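You operate a simulated robot arm through the tools that you are given. There is no shell and no other tool. Be economical: measure what you need, move in short steps, check, and stop when the job is done.

The job below is to be done with a simulated two-armed robot. You get a single attempt, and the scene is never put back.

JOB
Open the right stationery cupboard door, fetch the tea carton from the top of the back desk and set it on the upper shelf of the stationery cupboard, then shut the door. Shut the right wide desk cupboard door. Take the air freshener can and put it in the long grey tray. Put one of the ticket holders from the customer side of counter 21 on the red tray. Take the yellow seal on the customer side of counter 21 and put it away on the top of the back desk. Put one of the red coin rolls from the customer side of counter 21 on the purple bundle there. Open the left archive cupboard door. Do these in any order. Set down upright: tea carton, air freshener can, ticket holder.

The check looks at the end state, three seconds after you hand in, the way a careful person would. Anything else that was tipped, shoved, dropped, spilled or broken makes it a failure. Lids that push on must go on centred and level and be pressed home; caps that screw on are set level and turned clockwise until they are tight.

ROBOT AND FRAMES
Two 7-joint arms with two-finger parallel grippers on one trunk, on a base that drives. Base frame: it is fixed to the floor where the robot stands at the start and does not move with it; the origin is under the middle of the robot, x ahead of it, y to its left, z up. Lengths are in m, angles in rad, forces in N, time in s.
The left shoulder is at the start at [0.11, 0.169, 1.456], the right one opposite. With the tool pointing down near the work surface each hand reaches from about 0.34 to 0.7 m from the robot's upright axis, wherever it stands, measured 20 degrees to its own side. Places, roughly: air freshener can [-1.25, 0.5, 0.75]; left archive cupboard door [-0.1, 1.7, 0.4]; long grey tray (71x19 cm) [-2.78, 2.98, 0.76]; purple bundle [-8, 0.5, 0.75]; red coin roll [-8.25, 0.75, 0.75]; red tray [-8, 0.75, 0.75]; right stationery cupboard door [0.5, -0.1, 0.4]; right wide desk cupboard door [-2.2, 0.6, 0.4]; tea carton [-2, 0.25, 0.75]; ticket holder [-8, 0.25, 0.75]; top of the back desk [-1.5, -1, 0.8]; upper shelf of the stationery cupboard [0.6, 0.1, 0.4]; yellow seal [-8, 0.5, 0.75]. Payload 1.57 kg a hand.
The tool frame of a hand sits at the grasp point between the pads (the TCP): z along the fingers, y along the line on which they close. The tips reach 0.03 m beyond it. Largest opening 0.08 m; finger width 0.017, thickness 0.012; the body of the gripper, 0.04 by 0.082 m, starts 0.08 m behind the TCP.
Orientation is that of the tool frame in the base frame, as a unit quaternion [x, y, z, w]. With the fingers straight down and closing along the base's y, the tool's x points along the base's -x, its y along +y and its z along -z.

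CONTROLS
- The arms move only by the tool drive_tool. It takes "left_plan", "right_plan" or both (then of equal length, played together; a hand with none holds still); each is a list of rows, each a list of 3 entries, a list of its own where there are three numbers: the turn, a rotation vector about the tool's x, y, z in rad, then the shift along the tool's x, y, z in m, then the opening in per cent of the stroke, from 0 (shut) to 100 (fully open). In form: [[[wx, wy, wz], [tx, ty, tz], hand], ...]. A call has 1 to 20 rows; each row shifts and turns the commanded pose from where the row before left it, along the tool's axes as they then stand. A row lasts 0.2 s, in which the tool goes at most 0.05 m and 0.15 rad; a call with a longer step from one row to the next is refused whole, and so is a gripper value outside its range. Where a pose cannot be reached the arm comes as near as it can. A force on the tool above 40 N (or 10 N above the force at the start of the call, whichever is more), or a blocked arm, ends the call early, and 0.2 s more pass. The fingers move at their own pace (about 0.072 m/s each) and stop on an object; they squeeze with about 35 N. The grip force told is the motor's: it shows also when the fingers shut on nothing. Time passes only in rows, and 0.2 s behind the last, so rows that do not move let the fingers close. The reply holds the time, the measured pose of the TCP, the force on the tool along the base axes, the opening and the grip force, in the units named above and with some noise, with the torque about the TCP (base axes, N m) and any sound that the robot's microphone picked up.
- Cameras (640 x 400 px; columns grow to the right, rows downward): "scene" is now at [0.0943, 0.0574, 1.6106]; the picture's right is [1.00, -0.09, -0.00], its down [-0.09, -0.93, -0.36] and it looks along [0.03, 0.36, -0.93] (base axes); focal length 214 px, centre (320, 200). "left" rides on the left gripper at [0.072, 0.007, -0.122] in its tool frame; the picture's right is [-0.09, 1.00, 0.00], its down [-0.84, -0.08, -0.54] and it looks along [-0.54, -0.05, 0.84] (tool axes); focal length 238 px, centre (320, 200). "right" rides on the right gripper at [0.072, -0.007, -0.122] in its tool frame; the picture's right is [0.09, 1.00, 0.00], its down [-0.84, 0.08, -0.54] and it looks along [-0.54, 0.05, 0.84] (tool axes); focal length 238 px, centre (320, 200).
- camera(camera): a new picture of that camera. No time passes.
- slide_trunk(by): slides the trunk up (or, below 0, down) by that many m; the arms and the scene camera ride with it, the base frame stays. It gives what a move gives, with no picture.
- roll_base(legs): drives the robot by 1 to 6 legs, each [ahead, left, turn to the left] in m, m and rad, along the robot's own axes; the way and the turn of a leg run together, so that a leg with both is an arc; at most 1.5 m and 3.142 rad a leg. The arms and the cameras ride along, it lands a little off, and it stops where it bumps. It gives what a move gives.
- pan_tilt(pan, tilt): turns the head with the scene camera to pan (to the left, within 1.501 rad either way) and tilt (down, from -0.506 to 1.204), counted from straight ahead of the robot. It gives what a move gives.
- probe_pixels(camera, pixels): there is no depth. For up to 12 entries [column, row, z] of the newest picture of that camera ("zoom" is the newest enlarged one), the place [x, y] in the base frame at which the ray of that pixel passes the height z, good to about 0.002 m, but the place of the scene camera against the robot may be out by one fixed shift of up to 0.012 m in any direction. No time passes.
- zoom(camera, box): a new picture of the part [left, top, right, bottom] of that camera's present view, enlarged. No time passes.
- finish_job(): hands the job in; it is judged then, once.

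Work in short steps. Measure before you move; look again where a grasp or a placing could have gone wrong, and mend it. You have 138 turns and 172 pictures in all, those below and enlarged ones among them. Open the grippers and draw the arms clear of the work before you hand the job in, unless the task says otherwise.

The tools are called by a JSON object that holds its "fn" and its "kwargs". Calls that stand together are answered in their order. drive_tool: Moves the arms, as the interface text tells. Its arguments: {"type":"object","properties":{"left_plan":{"type":"array","items":{"type":"array"}},"right_plan":{"type":"array","items":{"type":"array"}}},"required":[]} The other tools are called the same way: slide_trunk (by) slides the trunk up or down; roll_base (legs) drives the base; pan_tilt (pan, tilt) turns the head that bears the scene camera; camera (camera) takes a picture; probe_pixels (camera, pixels) gives the place at which the rays of pixels pass given heights; zoom (camera, box) takes an enlarged picture of a part of a camera's view; finish_job () hands the job in.

At the start:

```text
clock: 0.0
left_tcp_pos: [0.5935, 0.0096, 0.9686]
left_orientation: [0.0, 1.0, 0.0, 0.001]
left_wrist_force: [0.5, -0.4, 0.7]
left_torque: [0.01, -0.01, 0.03]
left_width: 0.0802
left_grasp_force: 0.0
right_tcp_pos: [0.4873, -0.4908, 0.9687]
right_orientation: [0.0, 1.0, 0.0, 0.0]
right_wrist_force: [-0.1, -0.2, 0.7]
right_torque: [0.0, -0.02, -0.01]
right_width: 0.0798
right_grasp_force: 0.1
trunk travel left (down, up): [-0.77, 0.12]
robot x, y, heading: [0.003, -0.0024, 0.004]
head pan, tilt: [1.478, 1.201]
```

scene: 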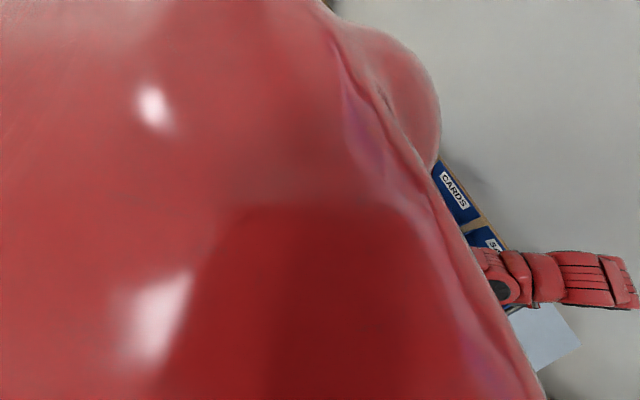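
right: 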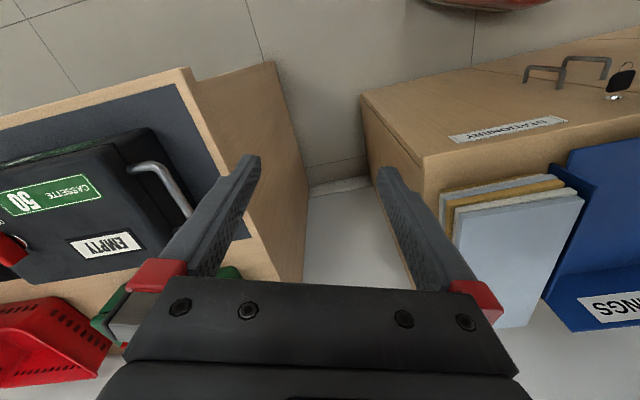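
left: 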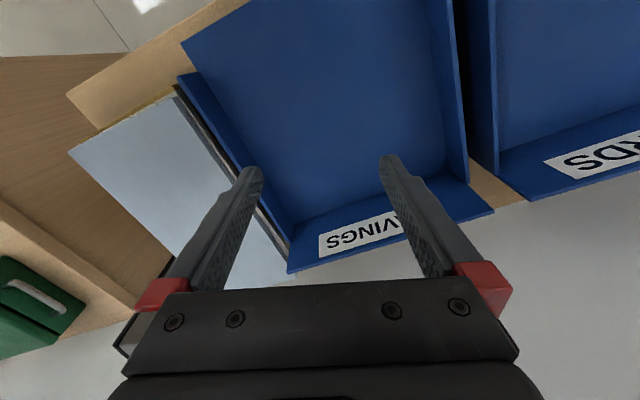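

I start by surveying the room with the head: ahead, left, right, with pictures of each.

{"fn": "pan_tilt", "kwargs": {"pan": 0, "tilt": 0.8}}

{"fn": "camera", "kwargs": {"camera": "scene"}}

{"fn": "pan_tilt", "kwargs": {"pan": 1.3, "tilt": 0.4}}

{"fn": "camera", "kwargs": {"camera": "scene"}}

{"fn": "pan_tilt", "kwargs": {"pan": -1.3, "tilt": 0.4}}

{"fn": "camera", "kwargs": {"camera": "scene"}}

```text
clock: 1.6
left_tcp_pos: [0.5925, 0.0086, 0.9691]
left_orientation: [0.0, 1.0, 0.001, 0.001]
left_wrist_force: [0.3, -0.6, -0.5]
left_torque: [0.0, -0.02, -0.02]
left_width: 0.0803
left_grasp_force: 0.1
right_tcp_pos: [0.4887, -0.4912, 0.9681]
right_orientation: [0.0, 1.0, 0.0, -0.001]
right_wrist_force: [-0.2, -0.5, 0.0]
right_torque: [-0.04, -0.01, 0.02]
right_width: 0.08
right_grasp_force: 0.1
trunk travel left (down, up): [-0.77, 0.12]
robot x, y, heading: [-0.0011, 0.001, 0.003]
head pan, tilt: [0.0, 0.799]
```

```text
168 pictures are left
```

scene: 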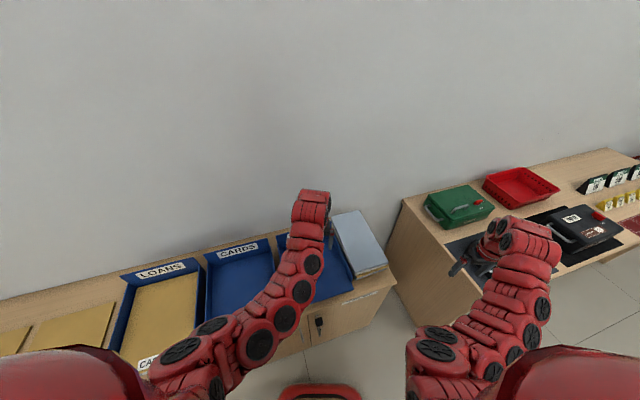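

```text
clock: 3.1
left_tcp_pos: [0.5937, 0.0091, 0.9689]
left_orientation: [0.0, 1.0, 0.0, 0.001]
left_wrist_force: [-0.1, 0.3, -1.0]
left_torque: [0.0, 0.03, -0.01]
left_width: 0.08
left_grasp_force: 0.1
right_tcp_pos: [0.4885, -0.4906, 0.9676]
right_orientation: [0.0, 1.0, -0.001, -0.002]
right_wrist_force: [-1.3, -0.2, -0.1]
right_torque: [0.0, -0.02, 0.02]
right_width: 0.0801
right_grasp_force: 0.1
trunk travel left (down, up): [-0.77, 0.12]
robot x, y, heading: [0.0029, 0.0005, 0.001]
head pan, tilt: [1.3, 0.4]
```

```text
167 pictures are left
```

scene: 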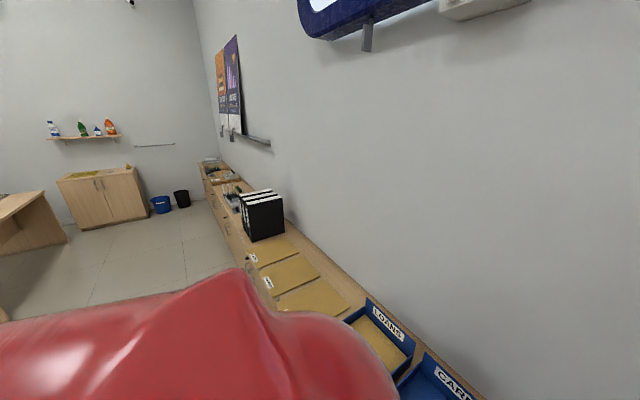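

```text
clock: 5.4
left_tcp_pos: [0.5933, 0.0086, 0.9689]
left_orientation: [0.0, 1.0, 0.0, 0.0]
left_wrist_force: [0.2, -0.4, 0.2]
left_torque: [0.02, 0.02, 0.01]
left_width: 0.08
left_grasp_force: 0.1
right_tcp_pos: [0.4889, -0.4907, 0.9679]
right_orientation: [0.0, 1.0, 0.0, -0.001]
right_wrist_force: [-0.1, -0.1, 0.3]
right_torque: [0.03, 0.01, -0.03]
right_width: 0.0798
right_grasp_force: 0.1
trunk travel left (down, up): [-0.77, 0.12]
robot x, y, heading: [-0.0024, 0.0001, 0.001]
head pan, tilt: [-1.3, 0.4]
```

```text
166 pictures are left
```

scene: 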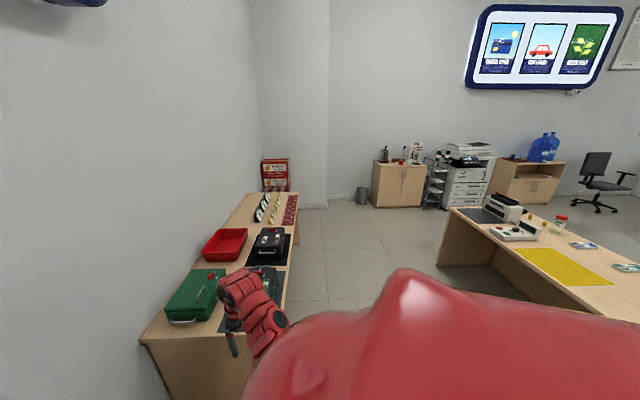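

The row of cupboards is ahead (turned about 18° to my axes); the rest is behind me. I back off a little, turn around and look over the room.

{"fn": "roll_base", "kwargs": {"legs": [[-0.35, 0, 0], [0, 0, 2.8]]}}

{"fn": "pan_tilt", "kwargs": {"pan": 0, "tilt": 0.35}}

{"fn": "camera", "kwargs": {"camera": "scene"}}

{"fn": "pan_tilt", "kwargs": {"pan": 1.1, "tilt": 0.35}}

{"fn": "camera", "kwargs": {"camera": "scene"}}

{"fn": "pan_tilt", "kwargs": {"pan": -1.1, "tilt": 0.35}}

{"fn": "camera", "kwargs": {"camera": "scene"}}

```text
clock: 14.4
left_tcp_pos: [-0.9274, 0.1718, 0.9695]
left_orientation: [0.988, -0.155, -0.001, 0.001]
left_wrist_force: [0.0, -1.1, 0.7]
left_torque: [0.0, 0.01, 0.0]
left_width: 0.0799
left_grasp_force: 0.1
right_tcp_pos: [-0.6752, 0.6166, 0.9689]
right_orientation: [0.988, -0.154, 0.001, 0.0]
right_wrist_force: [0.2, -0.1, 0.2]
right_torque: [-0.02, 0.01, -0.02]
right_width: 0.0799
right_grasp_force: 0.2
trunk travel left (down, up): [-0.77, 0.12]
robot x, y, heading: [-0.3564, 0.0041, 2.834]
head pan, tilt: [-1.3, 0.4]
```

```text
clock: 15.8
left_tcp_pos: [-0.9275, 0.1728, 0.9682]
left_orientation: [0.988, -0.155, 0.0, 0.0]
left_wrist_force: [-0.4, 0.2, -0.3]
left_torque: [0.0, 0.0, 0.0]
left_width: 0.0801
left_grasp_force: 0.1
right_tcp_pos: [-0.6748, 0.6167, 0.9684]
right_orientation: [0.988, -0.154, 0.001, 0.0]
right_wrist_force: [-0.6, -0.4, -0.1]
right_torque: [0.03, 0.0, -0.02]
right_width: 0.0799
right_grasp_force: 0.0
trunk travel left (down, up): [-0.77, 0.12]
robot x, y, heading: [-0.3582, 0.0017, 2.831]
head pan, tilt: [0.0, 0.351]
```

```text
165 pictures are left
```

scene: 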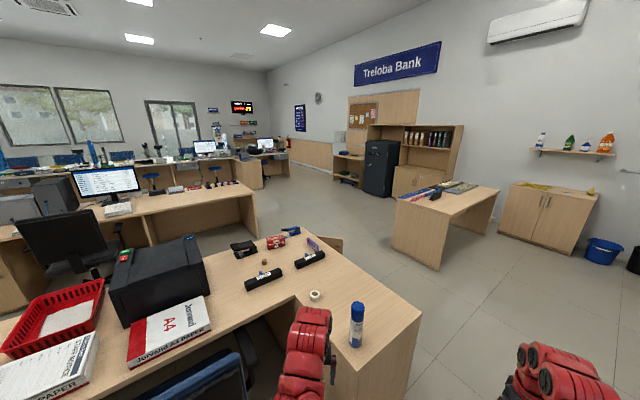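

```text
clock: 17.2
left_tcp_pos: [-0.9274, 0.173, 0.9688]
left_orientation: [0.988, -0.155, -0.001, 0.0]
left_wrist_force: [-0.1, 0.0, -0.4]
left_torque: [0.03, -0.02, 0.03]
left_width: 0.08
left_grasp_force: 0.1
right_tcp_pos: [-0.6743, 0.6162, 0.9689]
right_orientation: [0.988, -0.154, 0.001, 0.0]
right_wrist_force: [-0.2, 0.0, -0.5]
right_torque: [0.0, 0.0, -0.03]
right_width: 0.0803
right_grasp_force: 0.0
trunk travel left (down, up): [-0.77, 0.12]
robot x, y, heading: [-0.3602, 0.0014, 2.83]
head pan, tilt: [1.1, 0.351]
```

```text
164 pictures are left
```

scene: 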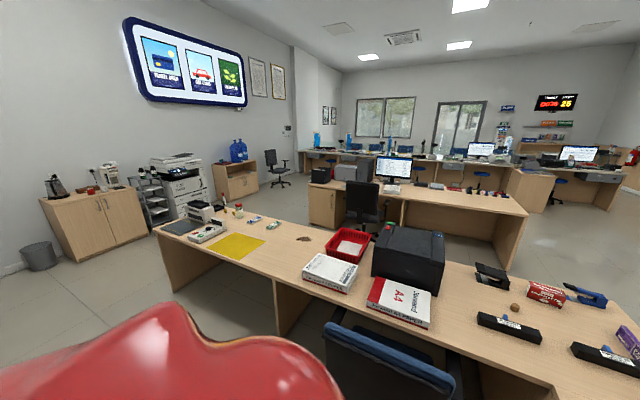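

```text
clock: 19.2
left_tcp_pos: [-0.9277, 0.1725, 0.9691]
left_orientation: [0.988, -0.154, -0.001, 0.0]
left_wrist_force: [0.3, 0.4, -0.3]
left_torque: [0.0, 0.01, -0.01]
left_width: 0.0801
left_grasp_force: 0.1
right_tcp_pos: [-0.6742, 0.617, 0.9674]
right_orientation: [0.988, -0.153, 0.001, 0.001]
right_wrist_force: [-0.1, 0.6, 1.0]
right_torque: [-0.05, -0.02, 0.02]
right_width: 0.0799
right_grasp_force: 0.1
trunk travel left (down, up): [-0.77, 0.12]
robot x, y, heading: [-0.3589, 0.0023, 2.831]
head pan, tilt: [-1.1, 0.351]
```

```text
163 pictures are left
```

scene: 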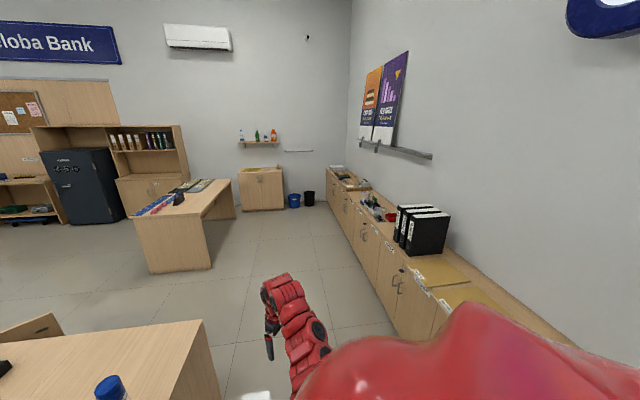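

The blue can and the back desk are ahead; I look closer at the near desk objects (row 230–350 in the first picture).

{"fn": "pan_tilt", "kwargs": {"pan": 0, "tilt": 0.5}}

{"fn": "zoom", "kwargs": {"camera": "scene", "box": [200, 130, 440, 280]}}

{"fn": "probe_pixels", "kwargs": {"camera": "zoom", "pixels": [[320, 300, 0.75], [320, 200, 0.75], [100, 100, 0.75], [500, 300, 0.75]]}}

{"fn": "zoom", "kwargs": {"camera": "scene", "box": [360, 60, 600, 210]}}

```text
clock: 20.6
left_tcp_pos: [-0.9272, 0.1723, 0.9681]
left_orientation: [0.988, -0.155, -0.001, -0.001]
left_wrist_force: [0.0, 0.0, -0.3]
left_torque: [0.0, -0.01, 0.0]
left_width: 0.0798
left_grasp_force: 0.0
right_tcp_pos: [-0.6748, 0.6169, 0.9682]
right_orientation: [0.988, -0.155, 0.0, 0.001]
right_wrist_force: [0.6, -0.5, -0.1]
right_torque: [-0.03, 0.0, 0.02]
right_width: 0.0799
right_grasp_force: 0.1
trunk travel left (down, up): [-0.77, 0.12]
robot x, y, heading: [-0.3601, -0.0016, 2.83]
head pan, tilt: [0.0, 0.499]
```

```text
2.67 times, centred on (320, 205) of scene
```

zoom: 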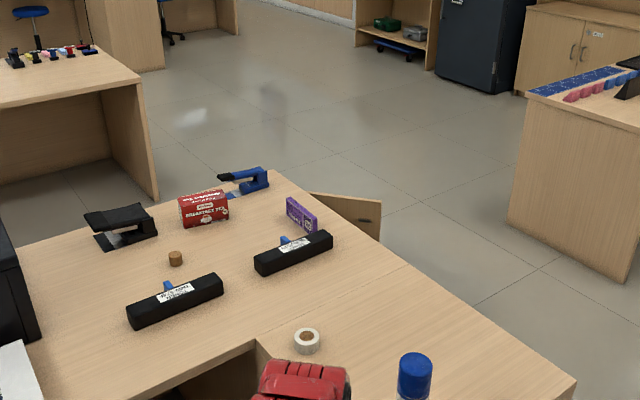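

```text
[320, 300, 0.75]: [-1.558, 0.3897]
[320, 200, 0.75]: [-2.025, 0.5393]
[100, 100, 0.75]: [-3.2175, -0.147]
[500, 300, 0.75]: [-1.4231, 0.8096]
```

```text
2.67 times, centred on (480, 135) of scene
```

zoom: 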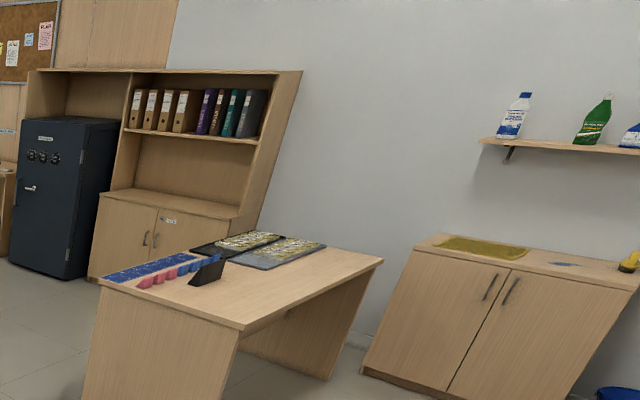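

The red tea carton is at zoom (203,208), the can at (413,375), the open desk door at (360,215). I re-zoom to measure these and the desk corners.

{"fn": "zoom", "kwargs": {"camera": "scene", "box": [200, 160, 440, 310]}}

{"fn": "probe_pixels", "kwargs": {"camera": "zoom", "pixels": [[184, 148, 0.75], [228, 138, 0.75], [270, 90, 0.75], [575, 303, 0.75], [413, 330, 0.75], [255, 258, 0.75], [380, 120, 0.65], [310, 113, 0.65], [306, 266, 0.75], [296, 146, 0.75], [240, 110, 0.75], [120, 160, 0.75]]}}

{"fn": "camera", "kwargs": {"camera": "left"}}

```text
2.67 times, centred on (320, 235) of scene
```

zoom: 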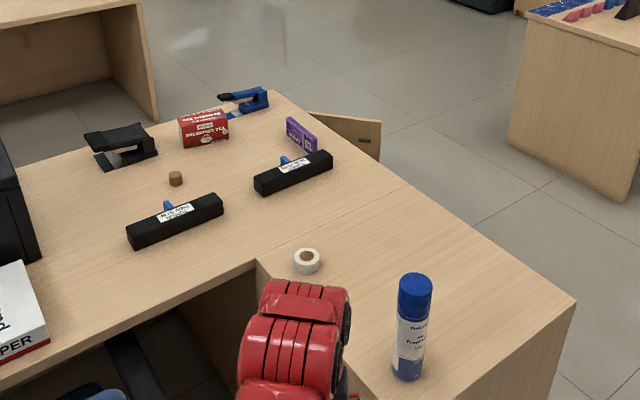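

```text
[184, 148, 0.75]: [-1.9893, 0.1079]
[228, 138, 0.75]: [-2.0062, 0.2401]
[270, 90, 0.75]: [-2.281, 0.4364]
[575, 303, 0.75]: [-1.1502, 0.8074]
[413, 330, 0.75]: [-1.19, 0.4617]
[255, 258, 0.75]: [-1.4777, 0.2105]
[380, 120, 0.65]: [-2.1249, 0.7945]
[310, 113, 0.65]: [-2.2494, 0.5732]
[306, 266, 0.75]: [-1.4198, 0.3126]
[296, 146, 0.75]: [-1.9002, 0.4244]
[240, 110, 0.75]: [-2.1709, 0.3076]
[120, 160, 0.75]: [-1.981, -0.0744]
```

```text
159 pictures are left
```

left: 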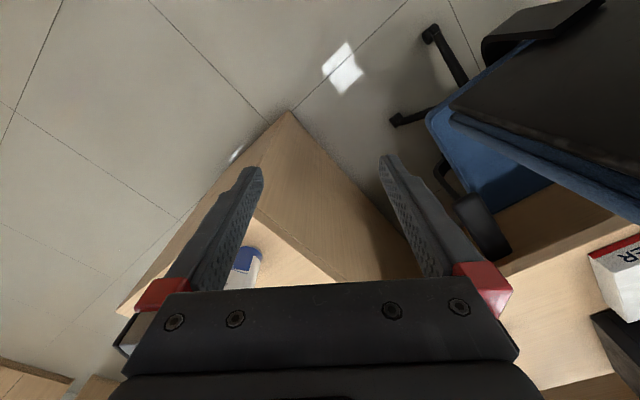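

Desk edge runs from [-2.28,0.44] to [-1.15,0.81], the can is near [-1.2,0.47], the tea near [-2.0,0.17] with its long side about along y. I raise the trunk and take a stance at the desk end to fetch the can with the right hand.

{"fn": "slide_trunk", "kwargs": {"by": 0.118}}

{"fn": "roll_base", "kwargs": {"legs": [[0.4, -0.33, 0], [0, 0, 0.63]]}}

{"fn": "pan_tilt", "kwargs": {"pan": -0.25, "tilt": 0.85}}

{"fn": "camera", "kwargs": {"camera": "scene"}}

{"fn": "camera", "kwargs": {"camera": "right"}}

```text
clock: 22.0
left_tcp_pos: [-0.9279, 0.1726, 1.0863]
left_orientation: [0.988, -0.154, 0.0, 0.0]
left_wrist_force: [0.2, 0.4, 0.7]
left_torque: [0.03, 0.01, 0.01]
left_width: 0.08
left_grasp_force: 0.0
right_tcp_pos: [-0.6754, 0.617, 1.0866]
right_orientation: [0.988, -0.154, 0.001, 0.0]
right_wrist_force: [0.0, 0.4, 1.2]
right_torque: [0.03, 0.03, 0.0]
right_width: 0.08
right_grasp_force: 0.0
trunk travel left (down, up): [-0.888, 0.002]
robot x, y, heading: [-0.3595, 0.001, 2.835]
head pan, tilt: [0.0, 0.499]
```

```text
clock: 26.8
left_tcp_pos: [-1.199, 0.2307, 1.0862]
left_orientation: [0.985, 0.172, -0.001, 0.0]
left_wrist_force: [0.3, 0.3, -0.1]
left_torque: [-0.02, -0.01, 0.01]
left_width: 0.0799
left_grasp_force: 0.2
right_tcp_pos: [-1.2682, 0.7402, 1.086]
right_orientation: [0.985, 0.171, 0.0, 0.0]
right_wrist_force: [-0.5, -0.3, -0.5]
right_torque: [-0.01, -0.01, -0.01]
right_width: 0.0802
right_grasp_force: 0.0
trunk travel left (down, up): [-0.888, 0.002]
robot x, y, heading: [-0.6429, 0.444, -2.797]
head pan, tilt: [0.0, 0.499]
```

```text
clock: 27.7
left_tcp_pos: [-1.199, 0.2324, 1.0872]
left_orientation: [0.985, 0.171, -0.001, -0.001]
left_wrist_force: [0.6, -0.2, 0.2]
left_torque: [-0.02, -0.02, -0.02]
left_width: 0.0801
left_grasp_force: 0.0
right_tcp_pos: [-1.2688, 0.7382, 1.0871]
right_orientation: [0.985, 0.171, 0.001, 0.0]
right_wrist_force: [-0.1, -0.3, -0.1]
right_torque: [0.01, 0.02, 0.03]
right_width: 0.08
right_grasp_force: 0.1
trunk travel left (down, up): [-0.888, 0.002]
robot x, y, heading: [-0.642, 0.4413, -2.795]
head pan, tilt: [-0.25, 0.85]
```

```text
158 pictures are left
```

scene: 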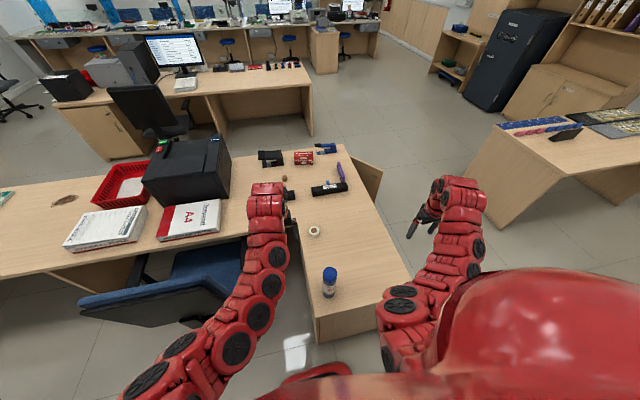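

```text
157 pictures are left
```

right: 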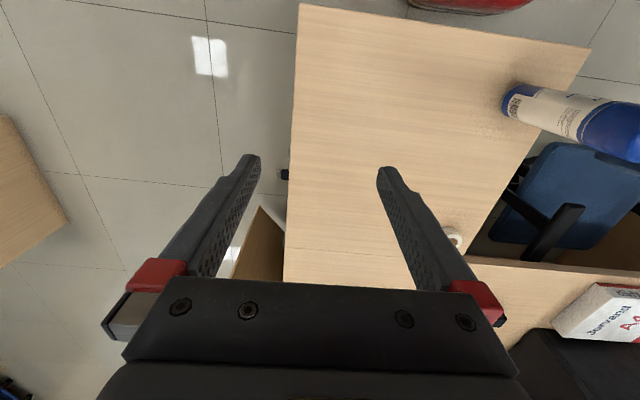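

The can shows at right-camera (508..640, 85..160), standing on the desk. I measure its base and cap from both cameras.

{"fn": "probe_pixels", "kwargs": {"camera": "right", "pixels": [[505, 90, 0.75], [503, 115, 0.75], [510, 102, 0.75], [300, 5, 0.75], [590, 50, 0.75]]}}

{"fn": "zoom", "kwargs": {"camera": "scene", "box": [280, 240, 376, 300]}}

{"fn": "probe_pixels", "kwargs": {"camera": "zoom", "pixels": [[325, 385, 0.75], [280, 370, 0.75], [370, 370, 0.75], [325, 180, 0.93], [325, 180, 0.95]]}}

```text
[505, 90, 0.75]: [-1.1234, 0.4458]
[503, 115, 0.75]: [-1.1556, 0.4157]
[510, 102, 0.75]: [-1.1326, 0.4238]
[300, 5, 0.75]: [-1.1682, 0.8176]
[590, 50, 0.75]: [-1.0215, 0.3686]
```

```text
6.67 times, centred on (328, 270) of scene
```

zoom: 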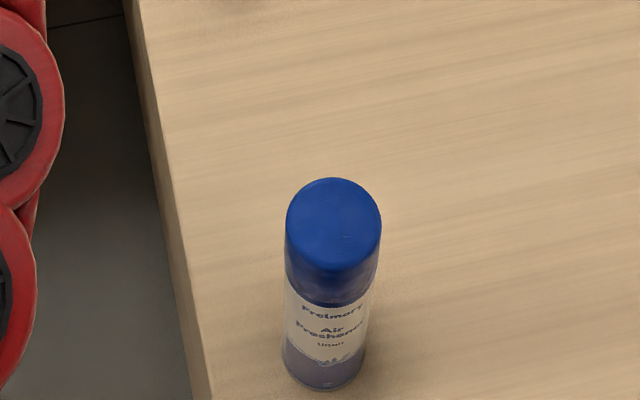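

```text
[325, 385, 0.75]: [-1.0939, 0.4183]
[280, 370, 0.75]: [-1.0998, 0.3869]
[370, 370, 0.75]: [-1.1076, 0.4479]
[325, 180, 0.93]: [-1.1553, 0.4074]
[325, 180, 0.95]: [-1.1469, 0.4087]
```

The can base is about [-1.125,0.41], top z ≈0.94. I shift the right hand over it at height and look.

{"fn": "drive_tool", "kwargs": {"right_plan": [[[0, 0, 0], [0.003, 0.0446, 0], 100], [[0, 0, 0], [0.003, 0.0446, 0], 100], [[0, 0, 0], [0.003, 0.0446, 0], 100], [[0, 0, 0], [0.003, 0.0446, 0], 100], [[0, 0, 0], [0.003, 0.0446, 0], 100], [[0, 0, 0], [0.003, 0.0446, 0], 100], [[0, 0, 0], [0.003, 0.0446, 0], 100], [[0, 0, 0], [0.003, 0.0446, 0], 100], [[0, 0, 0], [0, 0, 0], 100]]}}

{"fn": "camera", "kwargs": {"camera": "right"}}

{"fn": "probe_pixels", "kwargs": {"camera": "right", "pixels": [[320, 100, 0.94], [320, 200, 0.94], [320, 150, 0.94], [320, 50, 0.94]]}}

```text
clock: 29.7
left_tcp_pos: [-1.1993, 0.2324, 1.0866]
left_orientation: [0.985, 0.171, 0.0, 0.0]
left_wrist_force: [0.4, 0.4, -1.2]
left_torque: [0.0, -0.01, -0.01]
left_width: 0.0798
left_grasp_force: 0.1
right_tcp_pos: [-1.1271, 0.4111, 1.0748]
right_orientation: [0.985, 0.171, 0.001, 0.0]
right_wrist_force: [0.1, -0.2, -0.9]
right_torque: [-0.04, -0.01, -0.01]
right_width: 0.0801
right_grasp_force: 0.1
right hand out of reach, approached as far as the arm can: row 1, 2
trunk travel left (down, up): [-0.888, 0.002]
robot x, y, heading: [-0.6437, 0.4411, -2.795]
head pan, tilt: [-0.25, 0.85]
```

```text
155 pictures are left
```

right: 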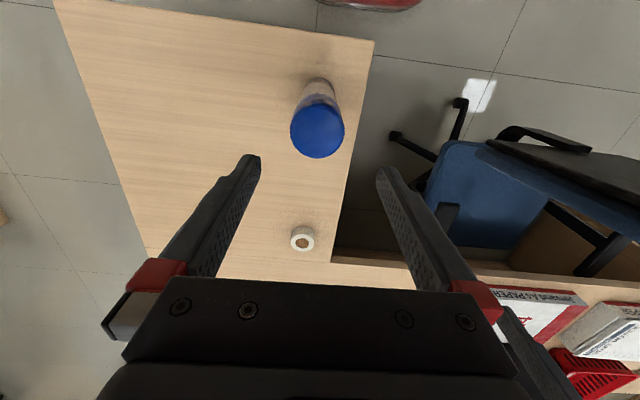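

```text
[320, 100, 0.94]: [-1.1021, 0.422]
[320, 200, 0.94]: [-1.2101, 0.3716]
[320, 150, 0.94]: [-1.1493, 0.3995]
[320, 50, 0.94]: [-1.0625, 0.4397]
```

The cap centre at (317,132) maps to about [-1.132,0.408], under the TCP. I go down and close.

{"fn": "drive_tool", "kwargs": {"right_plan": [[[0, 0, 0], [-0.002, 0, 0.04], 100], [[0, 0, 0], [-0.002, 0, 0.04], 100], [[0, 0, 0], [0, 0, 0.04], 100], [[0, 0, 0], [0, 0, 0.04], 100], [[0, 0, 0], [0, 0, 0.04], 100], [[0, 0, 0], [0, 0, 0], 20], [[0, 0, 0], [0, 0, 0], 20], [[0, 0, 0], [0, 0, 0], 20], [[0, 0, 0], [0, 0, 0], 20]]}}

{"fn": "camera", "kwargs": {"camera": "right"}}

```text
clock: 30.9
left_tcp_pos: [-1.1971, 0.233, 1.088]
left_orientation: [0.985, 0.171, -0.001, 0.0]
left_wrist_force: [0.2, -0.6, 0.2]
left_torque: [-0.01, -0.03, -0.03]
left_width: 0.08
left_grasp_force: 0.0
right_tcp_pos: [-1.1338, 0.4082, 0.885]
right_orientation: [0.985, 0.171, -0.004, -0.001]
right_wrist_force: [-2.0, 6.6, 14.3]
right_torque: [0.44, 0.03, 0.01]
right_width: 0.0575
right_grasp_force: 8.0
trunk travel left (down, up): [-0.888, 0.002]
robot x, y, heading: [-0.643, 0.4426, -2.8]
head pan, tilt: [-0.25, 0.85]
stopped in row 6 (right hand): the force on the tool passed its limit at 64 N (the readings are from after the stop); the commanded pose is now the measured one
```

```text
154 pictures are left
```

right: 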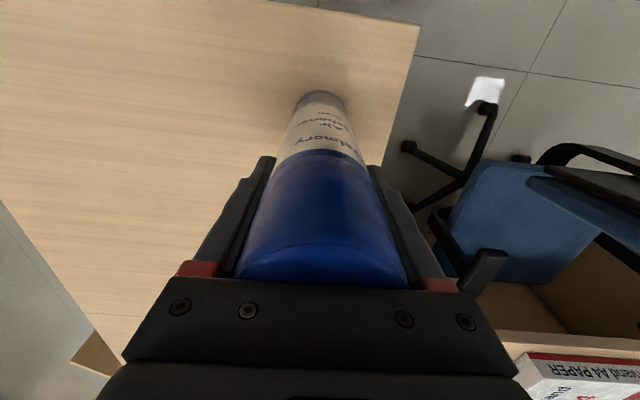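

The palm touched the cap (upward force 14 N). I open slightly, rise 1.5 cm and close again.

{"fn": "drive_tool", "kwargs": {"right_plan": [[[0, 0, 0], [0, 0, 0], 85], [[0, 0, 0], [0, 0, -0.015], 85], [[0, 0, 0], [0, 0, 0], 85], [[0, 0, 0], [0, 0, 0], 40], [[0, 0, 0], [0, 0, 0], 40], [[0, 0, 0], [0, 0, 0], 40], [[0, 0, 0], [0, 0, 0], 40]]}}

{"fn": "camera", "kwargs": {"camera": "right"}}

```text
clock: 32.5
left_tcp_pos: [-1.1997, 0.2318, 1.0868]
left_orientation: [0.985, 0.171, -0.001, 0.0]
left_wrist_force: [-0.1, 0.4, -0.1]
left_torque: [0.05, 0.03, -0.01]
left_width: 0.0799
left_grasp_force: 0.0
right_tcp_pos: [-1.1336, 0.4069, 0.8998]
right_orientation: [0.985, 0.172, -0.004, -0.001]
right_wrist_force: [0.0, 1.6, 1.3]
right_torque: [0.06, -0.12, 0.04]
right_width: 0.056
right_grasp_force: 34.9
trunk travel left (down, up): [-0.888, 0.002]
robot x, y, heading: [-0.6429, 0.4439, -2.798]
head pan, tilt: [-0.25, 0.85]
```

```text
153 pictures are left
```

right: 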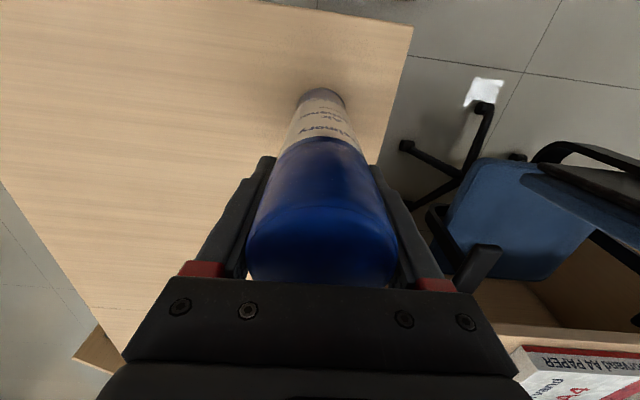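

The can is firmly held (width 0.056). I lift it, back away from the desk, turn toward the tray desk and look.

{"fn": "drive_tool", "kwargs": {"right_plan": [[[0, 0, 0], [0, 0, -0.04], 40], [[0, 0, 0], [0, 0, -0.04], 40], [[0, 0, 0], [0, 0, -0.04], 40], [[0, 0, 0], [0, 0, -0.04], 40]]}}

{"fn": "roll_base", "kwargs": {"legs": [[-0.35, 0, 0], [0, 0, -1.2]]}}

{"fn": "pan_tilt", "kwargs": {"pan": 0.1, "tilt": 0.4}}

{"fn": "camera", "kwargs": {"camera": "scene"}}

```text
clock: 33.5
left_tcp_pos: [-1.1992, 0.2319, 1.0865]
left_orientation: [0.985, 0.172, 0.001, 0.001]
left_wrist_force: [0.5, 0.4, -0.7]
left_torque: [0.0, 0.0, 0.01]
left_width: 0.0797
left_grasp_force: 0.0
right_tcp_pos: [-1.1317, 0.4061, 1.0562]
right_orientation: [0.985, 0.171, -0.003, 0.0]
right_wrist_force: [0.0, 0.3, -2.8]
right_torque: [-0.04, 0.01, 0.03]
right_width: 0.0563
right_grasp_force: 35.0
trunk travel left (down, up): [-0.888, 0.002]
robot x, y, heading: [-0.6477, 0.4384, -2.802]
head pan, tilt: [-0.25, 0.85]
```

```text
clock: 38.8
left_tcp_pos: [-0.7081, 0.9999, 1.0867]
left_orientation: [0.911, -0.412, 0.0, 0.0]
left_wrist_force: [0.0, 0.2, -0.6]
left_torque: [0.01, -0.01, -0.01]
left_width: 0.0802
left_grasp_force: 0.0
right_tcp_pos: [-0.522, 1.0018, 1.0557]
right_orientation: [0.911, -0.411, -0.002, -0.002]
right_wrist_force: [-0.5, 0.2, -3.0]
right_torque: [0.03, 0.02, 0.0]
right_width: 0.0562
right_grasp_force: 34.8
trunk travel left (down, up): [-0.888, 0.002]
robot x, y, heading: [-0.3086, 0.5597, 2.289]
head pan, tilt: [-0.25, 0.85]
```

```text
clock: 39.7
left_tcp_pos: [-0.7072, 0.9994, 1.0865]
left_orientation: [0.911, -0.412, -0.001, -0.001]
left_wrist_force: [0.1, -0.1, 0.6]
left_torque: [0.01, -0.01, 0.01]
left_width: 0.0801
left_grasp_force: 0.0
right_tcp_pos: [-0.5228, 1.0009, 1.0549]
right_orientation: [0.911, -0.412, -0.002, -0.002]
right_wrist_force: [-0.7, -0.2, -3.4]
right_torque: [0.0, -0.01, -0.04]
right_width: 0.0562
right_grasp_force: 34.9
trunk travel left (down, up): [-0.888, 0.002]
robot x, y, heading: [-0.307, 0.5581, 2.289]
head pan, tilt: [0.099, 0.4]
```

```text
152 pictures are left
```

scene: 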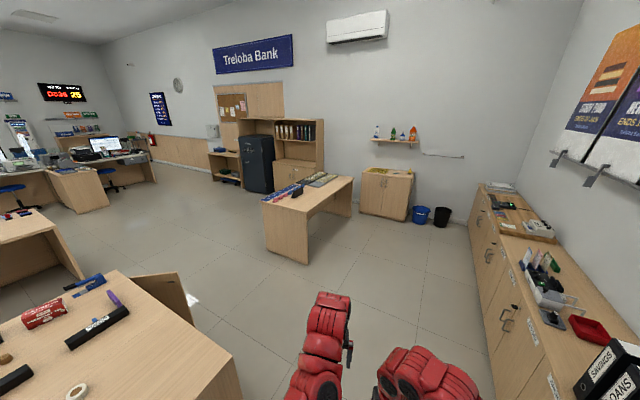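

The tray should be on the little table near (305,190); I zoom in there and measure.

{"fn": "zoom", "kwargs": {"camera": "scene", "box": [250, 160, 370, 235]}}

{"fn": "probe_pixels", "kwargs": {"camera": "zoom", "pixels": [[65, 210, 0.75], [310, 290, 0.75], [545, 110, 0.75], [330, 85, 0.75], [90, 190, 0.76], [250, 130, 0.76], [400, 140, 0.76], [490, 100, 0.76]]}}

```text
5.33 times, centred on (310, 198) of scene
```

zoom: 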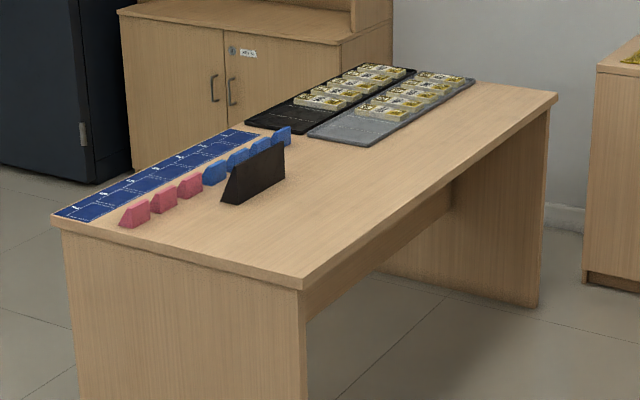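

```text
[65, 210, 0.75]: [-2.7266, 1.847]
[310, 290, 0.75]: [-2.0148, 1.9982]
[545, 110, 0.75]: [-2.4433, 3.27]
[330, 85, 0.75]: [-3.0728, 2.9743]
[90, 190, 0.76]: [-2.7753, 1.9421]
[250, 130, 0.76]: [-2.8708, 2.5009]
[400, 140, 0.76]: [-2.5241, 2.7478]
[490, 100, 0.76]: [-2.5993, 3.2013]
```

The grey tray holds note bundles and has a free near-left end around zoom (345,132). I drive to the +u side of the table and turn to face it.

{"fn": "roll_base", "kwargs": {"legs": [[1.329, -0.158, 0], [1.329, -0.158, 0], [0, 0, 1.174]]}}

{"fn": "pan_tilt", "kwargs": {"pan": -0.2, "tilt": 0.75}}

{"fn": "camera", "kwargs": {"camera": "scene"}}

{"fn": "camera", "kwargs": {"camera": "right"}}

```text
clock: 55.7
left_tcp_pos: [-2.3905, 2.5742, 1.0859]
left_orientation: [0.987, 0.158, -0.001, -0.001]
left_wrist_force: [0.4, 0.1, 0.0]
left_torque: [-0.01, 0.01, 0.01]
left_width: 0.08
left_grasp_force: 0.0
right_tcp_pos: [-2.3187, 2.7469, 1.0569]
right_orientation: [0.987, 0.158, -0.003, -0.001]
right_wrist_force: [-0.7, 0.1, -3.5]
right_torque: [-0.01, -0.03, 0.0]
right_width: 0.0563
right_grasp_force: 35.6
trunk travel left (down, up): [-0.888, 0.002]
robot x, y, heading: [-1.8258, 2.7665, -2.826]
head pan, tilt: [0.099, 0.4]
```

```text
clock: 56.5
left_tcp_pos: [-2.3899, 2.5735, 1.0868]
left_orientation: [0.988, 0.157, 0.0, 0.0]
left_wrist_force: [0.3, -0.7, 0.3]
left_torque: [-0.03, 0.0, 0.0]
left_width: 0.0801
left_grasp_force: 0.1
right_tcp_pos: [-2.3192, 2.7456, 1.0572]
right_orientation: [0.987, 0.158, -0.003, -0.001]
right_wrist_force: [-0.7, -0.5, -2.7]
right_torque: [0.01, 0.02, 0.0]
right_width: 0.0561
right_grasp_force: 35.2
trunk travel left (down, up): [-0.888, 0.002]
robot x, y, heading: [-1.8258, 2.7695, -2.821]
head pan, tilt: [-0.201, 0.75]
```

```text
150 pictures are left
```

scene: 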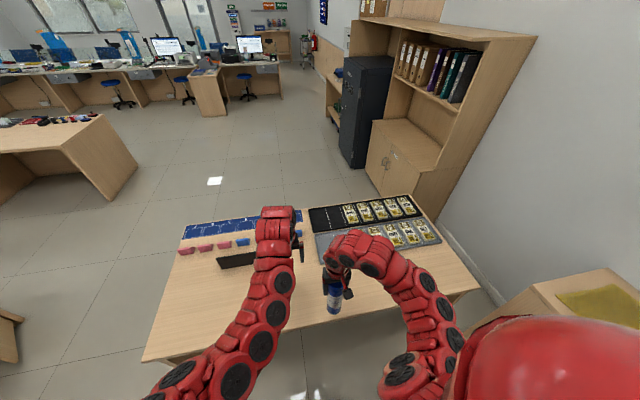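

```text
149 pictures are left
```

right: 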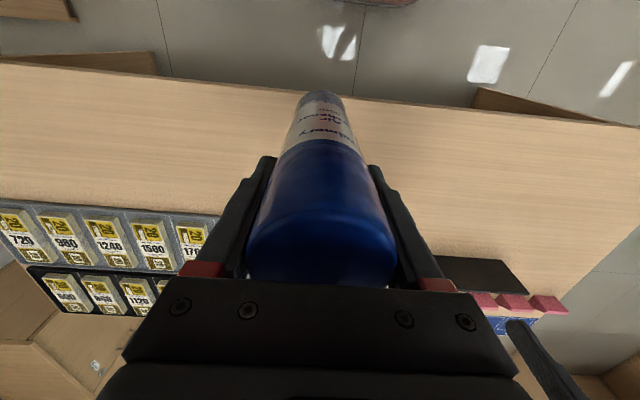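

I zoom into the tray region (scene 290–450, 190–270) to measure its free end.

{"fn": "zoom", "kwargs": {"camera": "scene", "box": [290, 185, 450, 285]}}

{"fn": "probe_pixels", "kwargs": {"camera": "right", "pixels": [[10, 202, 0.76], [215, 217, 0.76], [10, 268, 0.76], [180, 218, 0.76], [640, 126, 0.75], [10, 64, 0.75]]}}

```text
4.00 times, centred on (370, 235) of scene
```

zoom: 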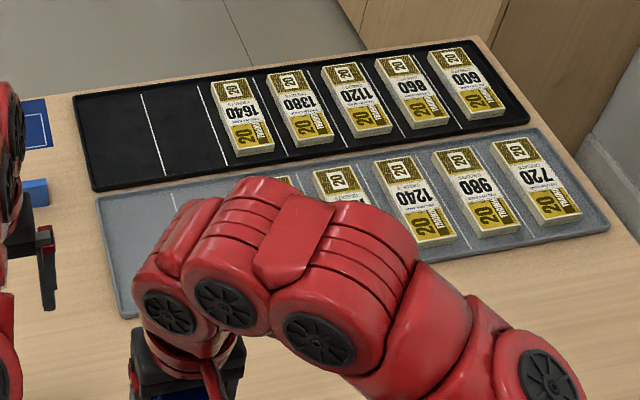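

```text
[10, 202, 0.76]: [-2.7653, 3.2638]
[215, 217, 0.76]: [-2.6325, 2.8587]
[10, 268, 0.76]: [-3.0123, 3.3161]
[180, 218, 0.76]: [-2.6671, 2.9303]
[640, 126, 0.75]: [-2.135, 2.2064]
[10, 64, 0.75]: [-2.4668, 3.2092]
```

Two empty slots lie at the left end of the grey tray. I measure corner (122,315), far corner (98,200), slot line (170,193) and bundle edges.

{"fn": "probe_pixels", "kwargs": {"camera": "zoom", "pixels": [[124, 315, 0.755], [98, 200, 0.755], [170, 194, 0.755], [245, 182, 0.755], [605, 225, 0.755], [545, 128, 0.755], [135, 255, 0.755], [312, 172, 0.755]]}}

```text
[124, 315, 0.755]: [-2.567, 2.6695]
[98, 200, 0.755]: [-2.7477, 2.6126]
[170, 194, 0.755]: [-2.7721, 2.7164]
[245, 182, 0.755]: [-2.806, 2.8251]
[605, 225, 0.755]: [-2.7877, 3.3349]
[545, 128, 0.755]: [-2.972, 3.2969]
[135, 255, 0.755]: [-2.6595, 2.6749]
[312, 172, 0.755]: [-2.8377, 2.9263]
```

Target for the can: about [-2.657,2.702] in the first slot. I drive ahead 0.17 and bring the can over it, still high.

{"fn": "roll_base", "kwargs": {"legs": [[0.17, 0, 0]]}}

{"fn": "drive_tool", "kwargs": {"right_plan": [[[0, 0, 0], [-0.041, -0.016, 0], 40], [[0, 0, 0], [-0.041, -0.016, 0], 40], [[0, 0, 0], [-0.041, -0.016, 0], 40], [[0, 0, 0], [-0.041, -0.016, 0], 40], [[0, 0, 0], [0, 0, 0], 40]]}}

{"fn": "camera", "kwargs": {"camera": "scene"}}

{"fn": "camera", "kwargs": {"camera": "right"}}

```text
clock: 58.0
left_tcp_pos: [-2.5487, 2.5212, 1.0865]
left_orientation: [0.988, 0.157, -0.001, 0.0]
left_wrist_force: [-0.2, 0.4, 0.1]
left_torque: [-0.02, -0.02, 0.02]
left_width: 0.0802
left_grasp_force: 0.1
right_tcp_pos: [-2.4775, 2.693, 1.0568]
right_orientation: [0.988, 0.157, -0.003, 0.0]
right_wrist_force: [0.6, 0.4, -3.7]
right_torque: [0.03, 0.01, -0.01]
right_width: 0.0562
right_grasp_force: 35.6
trunk travel left (down, up): [-0.888, 0.002]
robot x, y, heading: [-1.9863, 2.7108, -2.825]
head pan, tilt: [-0.201, 0.75]
```

```text
clock: 59.1
left_tcp_pos: [-2.5507, 2.5207, 1.0873]
left_orientation: [0.988, 0.157, 0.0, 0.0]
left_wrist_force: [0.1, 0.5, 0.1]
left_torque: [-0.01, 0.04, 0.04]
left_width: 0.08
left_grasp_force: 0.1
right_tcp_pos: [-2.6546, 2.7012, 1.0579]
right_orientation: [0.987, 0.158, -0.003, -0.001]
right_wrist_force: [0.0, -1.2, -3.5]
right_torque: [0.01, 0.03, 0.0]
right_width: 0.0562
right_grasp_force: 35.0
trunk travel left (down, up): [-0.888, 0.002]
robot x, y, heading: [-1.9915, 2.7147, -2.829]
head pan, tilt: [-0.201, 0.75]
```

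```text
147 pictures are left
```

scene: 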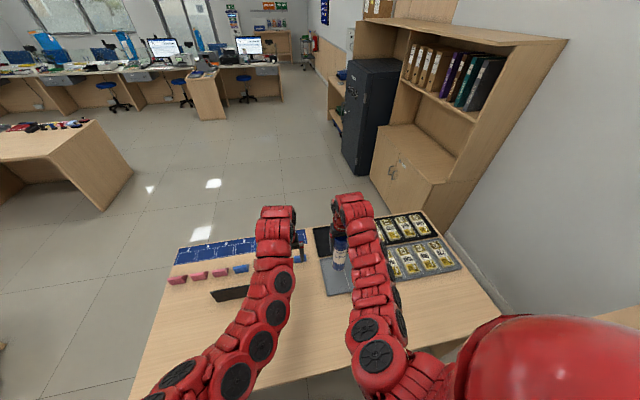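

```text
146 pictures are left
```

right: 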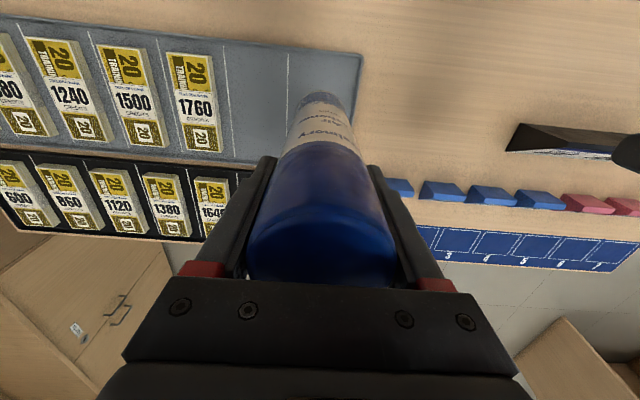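

I check where the can axis meets the tray plane in the hand picture before lowering.

{"fn": "probe_pixels", "kwargs": {"camera": "right", "pixels": [[361, 52, 0.755], [350, 165, 0.755], [327, 80, 0.755], [325, 95, 0.755], [288, 55, 0.755], [325, 95, 0.9]]}}

```text
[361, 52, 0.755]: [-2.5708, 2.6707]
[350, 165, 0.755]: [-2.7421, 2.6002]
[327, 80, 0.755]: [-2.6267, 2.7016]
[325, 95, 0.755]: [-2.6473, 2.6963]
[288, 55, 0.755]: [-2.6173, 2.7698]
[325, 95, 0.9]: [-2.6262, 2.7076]
```

The numbers agree. I lower to just above the tray, then in small steps.

{"fn": "drive_tool", "kwargs": {"right_plan": [[[0, 0, 0], [0, 0, 0.045], 40], [[0, 0, 0], [0, 0, 0.045], 40], [[0, 0, 0], [0, 0, 0.045], 40], [[0, 0, 0], [0, 0, 0], 40], [[0, 0, 0], [0, 0, 0.004], 40], [[0, 0, 0], [0, 0, 0.004], 40], [[0, 0, 0], [0, 0, 0], 40]]}}

{"fn": "camera", "kwargs": {"camera": "right"}}

```text
clock: 60.8
left_tcp_pos: [-2.5501, 2.5212, 1.087]
left_orientation: [0.987, 0.158, 0.0, 0.0]
left_wrist_force: [-0.2, 0.0, -0.2]
left_torque: [0.02, 0.02, 0.0]
left_width: 0.0801
left_grasp_force: 0.0
right_tcp_pos: [-2.6557, 2.7016, 0.9143]
right_orientation: [0.987, 0.159, -0.002, -0.001]
right_wrist_force: [-0.5, -0.3, -2.9]
right_torque: [0.0, 0.04, -0.02]
right_width: 0.0561
right_grasp_force: 34.7
trunk travel left (down, up): [-0.888, 0.002]
robot x, y, heading: [-1.9888, 2.7139, -2.823]
head pan, tilt: [-0.201, 0.75]
```

```text
145 pictures are left
```

right: 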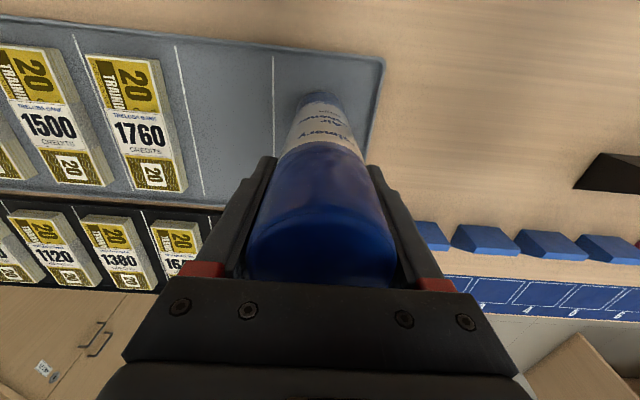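

Can is centred in the slot, just above the tray. I lower in 2 mm steps until contact shows.

{"fn": "drive_tool", "kwargs": {"right_plan": [[[0, 0, 0], [0, 0, 0.003], 40], [[0, 0, 0], [0, 0, 0.003], 40], [[0, 0, 0], [0, 0, 0], 40]]}}

{"fn": "drive_tool", "kwargs": {"right_plan": [[[0, 0, 0], [0, 0, 0.002], 40], [[0, 0, 0], [0, 0, 0], 40]]}}

{"fn": "drive_tool", "kwargs": {"right_plan": [[[0, 0, 0], [0, 0, 0.002], 40], [[0, 0, 0], [0, 0, 0], 40]]}}

```text
clock: 61.5
left_tcp_pos: [-2.5502, 2.5212, 1.0874]
left_orientation: [0.988, 0.158, 0.0, 0.001]
left_wrist_force: [0.0, -0.1, 0.3]
left_torque: [0.02, -0.01, -0.01]
left_width: 0.08
left_grasp_force: 0.1
right_tcp_pos: [-2.6557, 2.7016, 0.9081]
right_orientation: [0.987, 0.158, -0.002, -0.001]
right_wrist_force: [0.0, 0.9, -2.4]
right_torque: [0.0, -0.02, 0.0]
right_width: 0.0563
right_grasp_force: 34.4
trunk travel left (down, up): [-0.888, 0.002]
robot x, y, heading: [-1.9882, 2.7124, -2.825]
head pan, tilt: [-0.201, 0.75]
```

```text
clock: 62.1
left_tcp_pos: [-2.5493, 2.5204, 1.087]
left_orientation: [0.988, 0.158, 0.0, 0.0]
left_wrist_force: [0.5, -0.5, 0.1]
left_torque: [-0.01, -0.02, -0.01]
left_width: 0.08
left_grasp_force: 0.1
right_tcp_pos: [-2.6556, 2.7016, 0.9061]
right_orientation: [0.987, 0.158, -0.002, -0.001]
right_wrist_force: [0.4, -0.2, -3.2]
right_torque: [0.01, -0.01, 0.02]
right_width: 0.0564
right_grasp_force: 34.9
trunk travel left (down, up): [-0.888, 0.002]
robot x, y, heading: [-1.9903, 2.7097, -2.824]
head pan, tilt: [-0.201, 0.75]
```

```text
clock: 62.8
left_tcp_pos: [-2.5499, 2.5217, 1.0858]
left_orientation: [0.988, 0.157, 0.0, 0.0]
left_wrist_force: [-0.3, -0.4, -0.7]
left_torque: [0.04, -0.01, -0.02]
left_width: 0.0799
left_grasp_force: 0.1
right_tcp_pos: [-2.6564, 2.7031, 0.9041]
right_orientation: [0.987, 0.158, -0.002, -0.001]
right_wrist_force: [-0.1, -0.3, -2.6]
right_torque: [0.01, 0.03, 0.01]
right_width: 0.0562
right_grasp_force: 34.9
trunk travel left (down, up): [-0.888, 0.002]
robot x, y, heading: [-1.9876, 2.7142, -2.828]
head pan, tilt: [-0.201, 0.75]
```

No contact yet; a couple more small steps.

{"fn": "drive_tool", "kwargs": {"right_plan": [[[0, 0, 0], [0, 0, 0.002], 40], [[0, 0, 0], [0, 0, 0], 40]]}}

{"fn": "drive_tool", "kwargs": {"right_plan": [[[0, 0, 0], [0, 0, 0.002], 40], [[0, 0, 0], [0, 0, 0], 40]]}}

{"fn": "drive_tool", "kwargs": {"right_plan": [[[0, 0, 0], [0, 0, 0.002], 40], [[0, 0, 0], [0, 0, 0], 40]]}}

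```text
clock: 63.4
left_tcp_pos: [-2.55, 2.5212, 1.0877]
left_orientation: [0.987, 0.158, 0.0, 0.001]
left_wrist_force: [-0.1, -0.3, 0.2]
left_torque: [-0.03, -0.03, 0.01]
left_width: 0.0803
left_grasp_force: 0.1
right_tcp_pos: [-2.6561, 2.7021, 0.9027]
right_orientation: [0.987, 0.158, -0.005, 0.0]
right_wrist_force: [1.1, 0.8, 8.7]
right_torque: [0.08, -0.46, 0.01]
right_width: 0.0561
right_grasp_force: 35.1
trunk travel left (down, up): [-0.888, 0.002]
robot x, y, heading: [-1.9891, 2.7143, -2.827]
head pan, tilt: [-0.201, 0.75]
```

```text
clock: 64.0
left_tcp_pos: [-2.5481, 2.5215, 1.0876]
left_orientation: [0.988, 0.158, 0.0, 0.0]
left_wrist_force: [0.0, -0.4, 0.6]
left_torque: [-0.01, -0.01, -0.02]
left_width: 0.08
left_grasp_force: 0.1
right_tcp_pos: [-2.6552, 2.7016, 0.9035]
right_orientation: [0.987, 0.158, -0.007, 0.0]
right_wrist_force: [-1.7, 2.7, 24.4]
right_torque: [0.32, -0.51, 0.08]
right_width: 0.0563
right_grasp_force: 35.1
trunk travel left (down, up): [-0.888, 0.002]
robot x, y, heading: [-1.9886, 2.7199, -2.823]
head pan, tilt: [-0.201, 0.75]
```

```text
clock: 64.5
left_tcp_pos: [-2.5497, 2.5216, 1.0881]
left_orientation: [0.988, 0.156, -0.001, 0.001]
left_wrist_force: [-0.8, -0.7, 0.4]
left_torque: [-0.02, -0.03, 0.0]
left_width: 0.0801
left_grasp_force: 0.0
right_tcp_pos: [-2.6554, 2.7021, 0.8998]
right_orientation: [0.987, 0.158, -0.006, 0.001]
right_wrist_force: [-3.8, 2.9, 26.0]
right_torque: [-0.2, 0.05, 0.03]
right_width: 0.056
right_grasp_force: 35.4
trunk travel left (down, up): [-0.888, 0.002]
robot x, y, heading: [-1.9894, 2.7135, -2.823]
head pan, tilt: [-0.201, 0.75]
```

The can stands (26 N). I relieve 2 mm, open, and rise clear.

{"fn": "drive_tool", "kwargs": {"right_plan": [[[0, 0, 0], [0, 0, -0.003], 40], [[0, 0, 0], [0, 0, 0], 100], [[0, 0, 0], [0, 0, 0], 100], [[0, 0, 0], [0, 0, 0], 100], [[0, 0, 0], [0, 0, -0.02], 100], [[0, 0, 0], [0, 0, -0.04], 100], [[0, 0, 0], [0, 0, -0.04], 100], [[0, 0, 0], [0, 0, -0.04], 100], [[0, 0, 0], [0, 0, -0.04], 100]]}}

{"fn": "camera", "kwargs": {"camera": "right"}}

```text
clock: 66.5
left_tcp_pos: [-2.5503, 2.5215, 1.0872]
left_orientation: [0.988, 0.156, 0.0, 0.0]
left_wrist_force: [-0.7, 0.8, -0.4]
left_torque: [-0.01, -0.03, 0.0]
left_width: 0.08
left_grasp_force: 0.0
right_tcp_pos: [-2.6531, 2.7033, 1.0847]
right_orientation: [0.987, 0.158, -0.004, -0.001]
right_wrist_force: [-0.2, -0.1, 0.0]
right_torque: [-0.03, 0.01, 0.03]
right_width: 0.0798
right_grasp_force: 0.1
trunk travel left (down, up): [-0.888, 0.002]
robot x, y, heading: [-1.9887, 2.7135, -2.824]
head pan, tilt: [-0.201, 0.75]
```

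```text
144 pictures are left
```

right: 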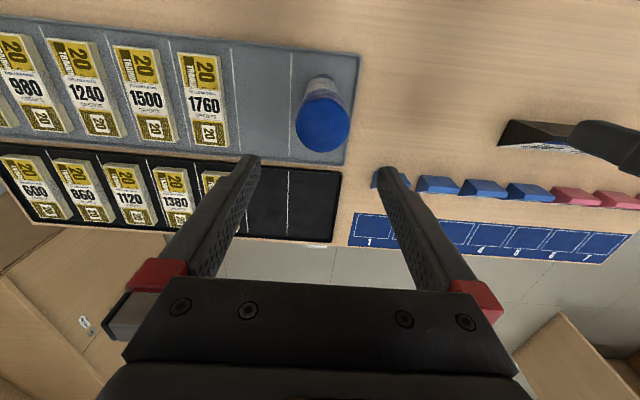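

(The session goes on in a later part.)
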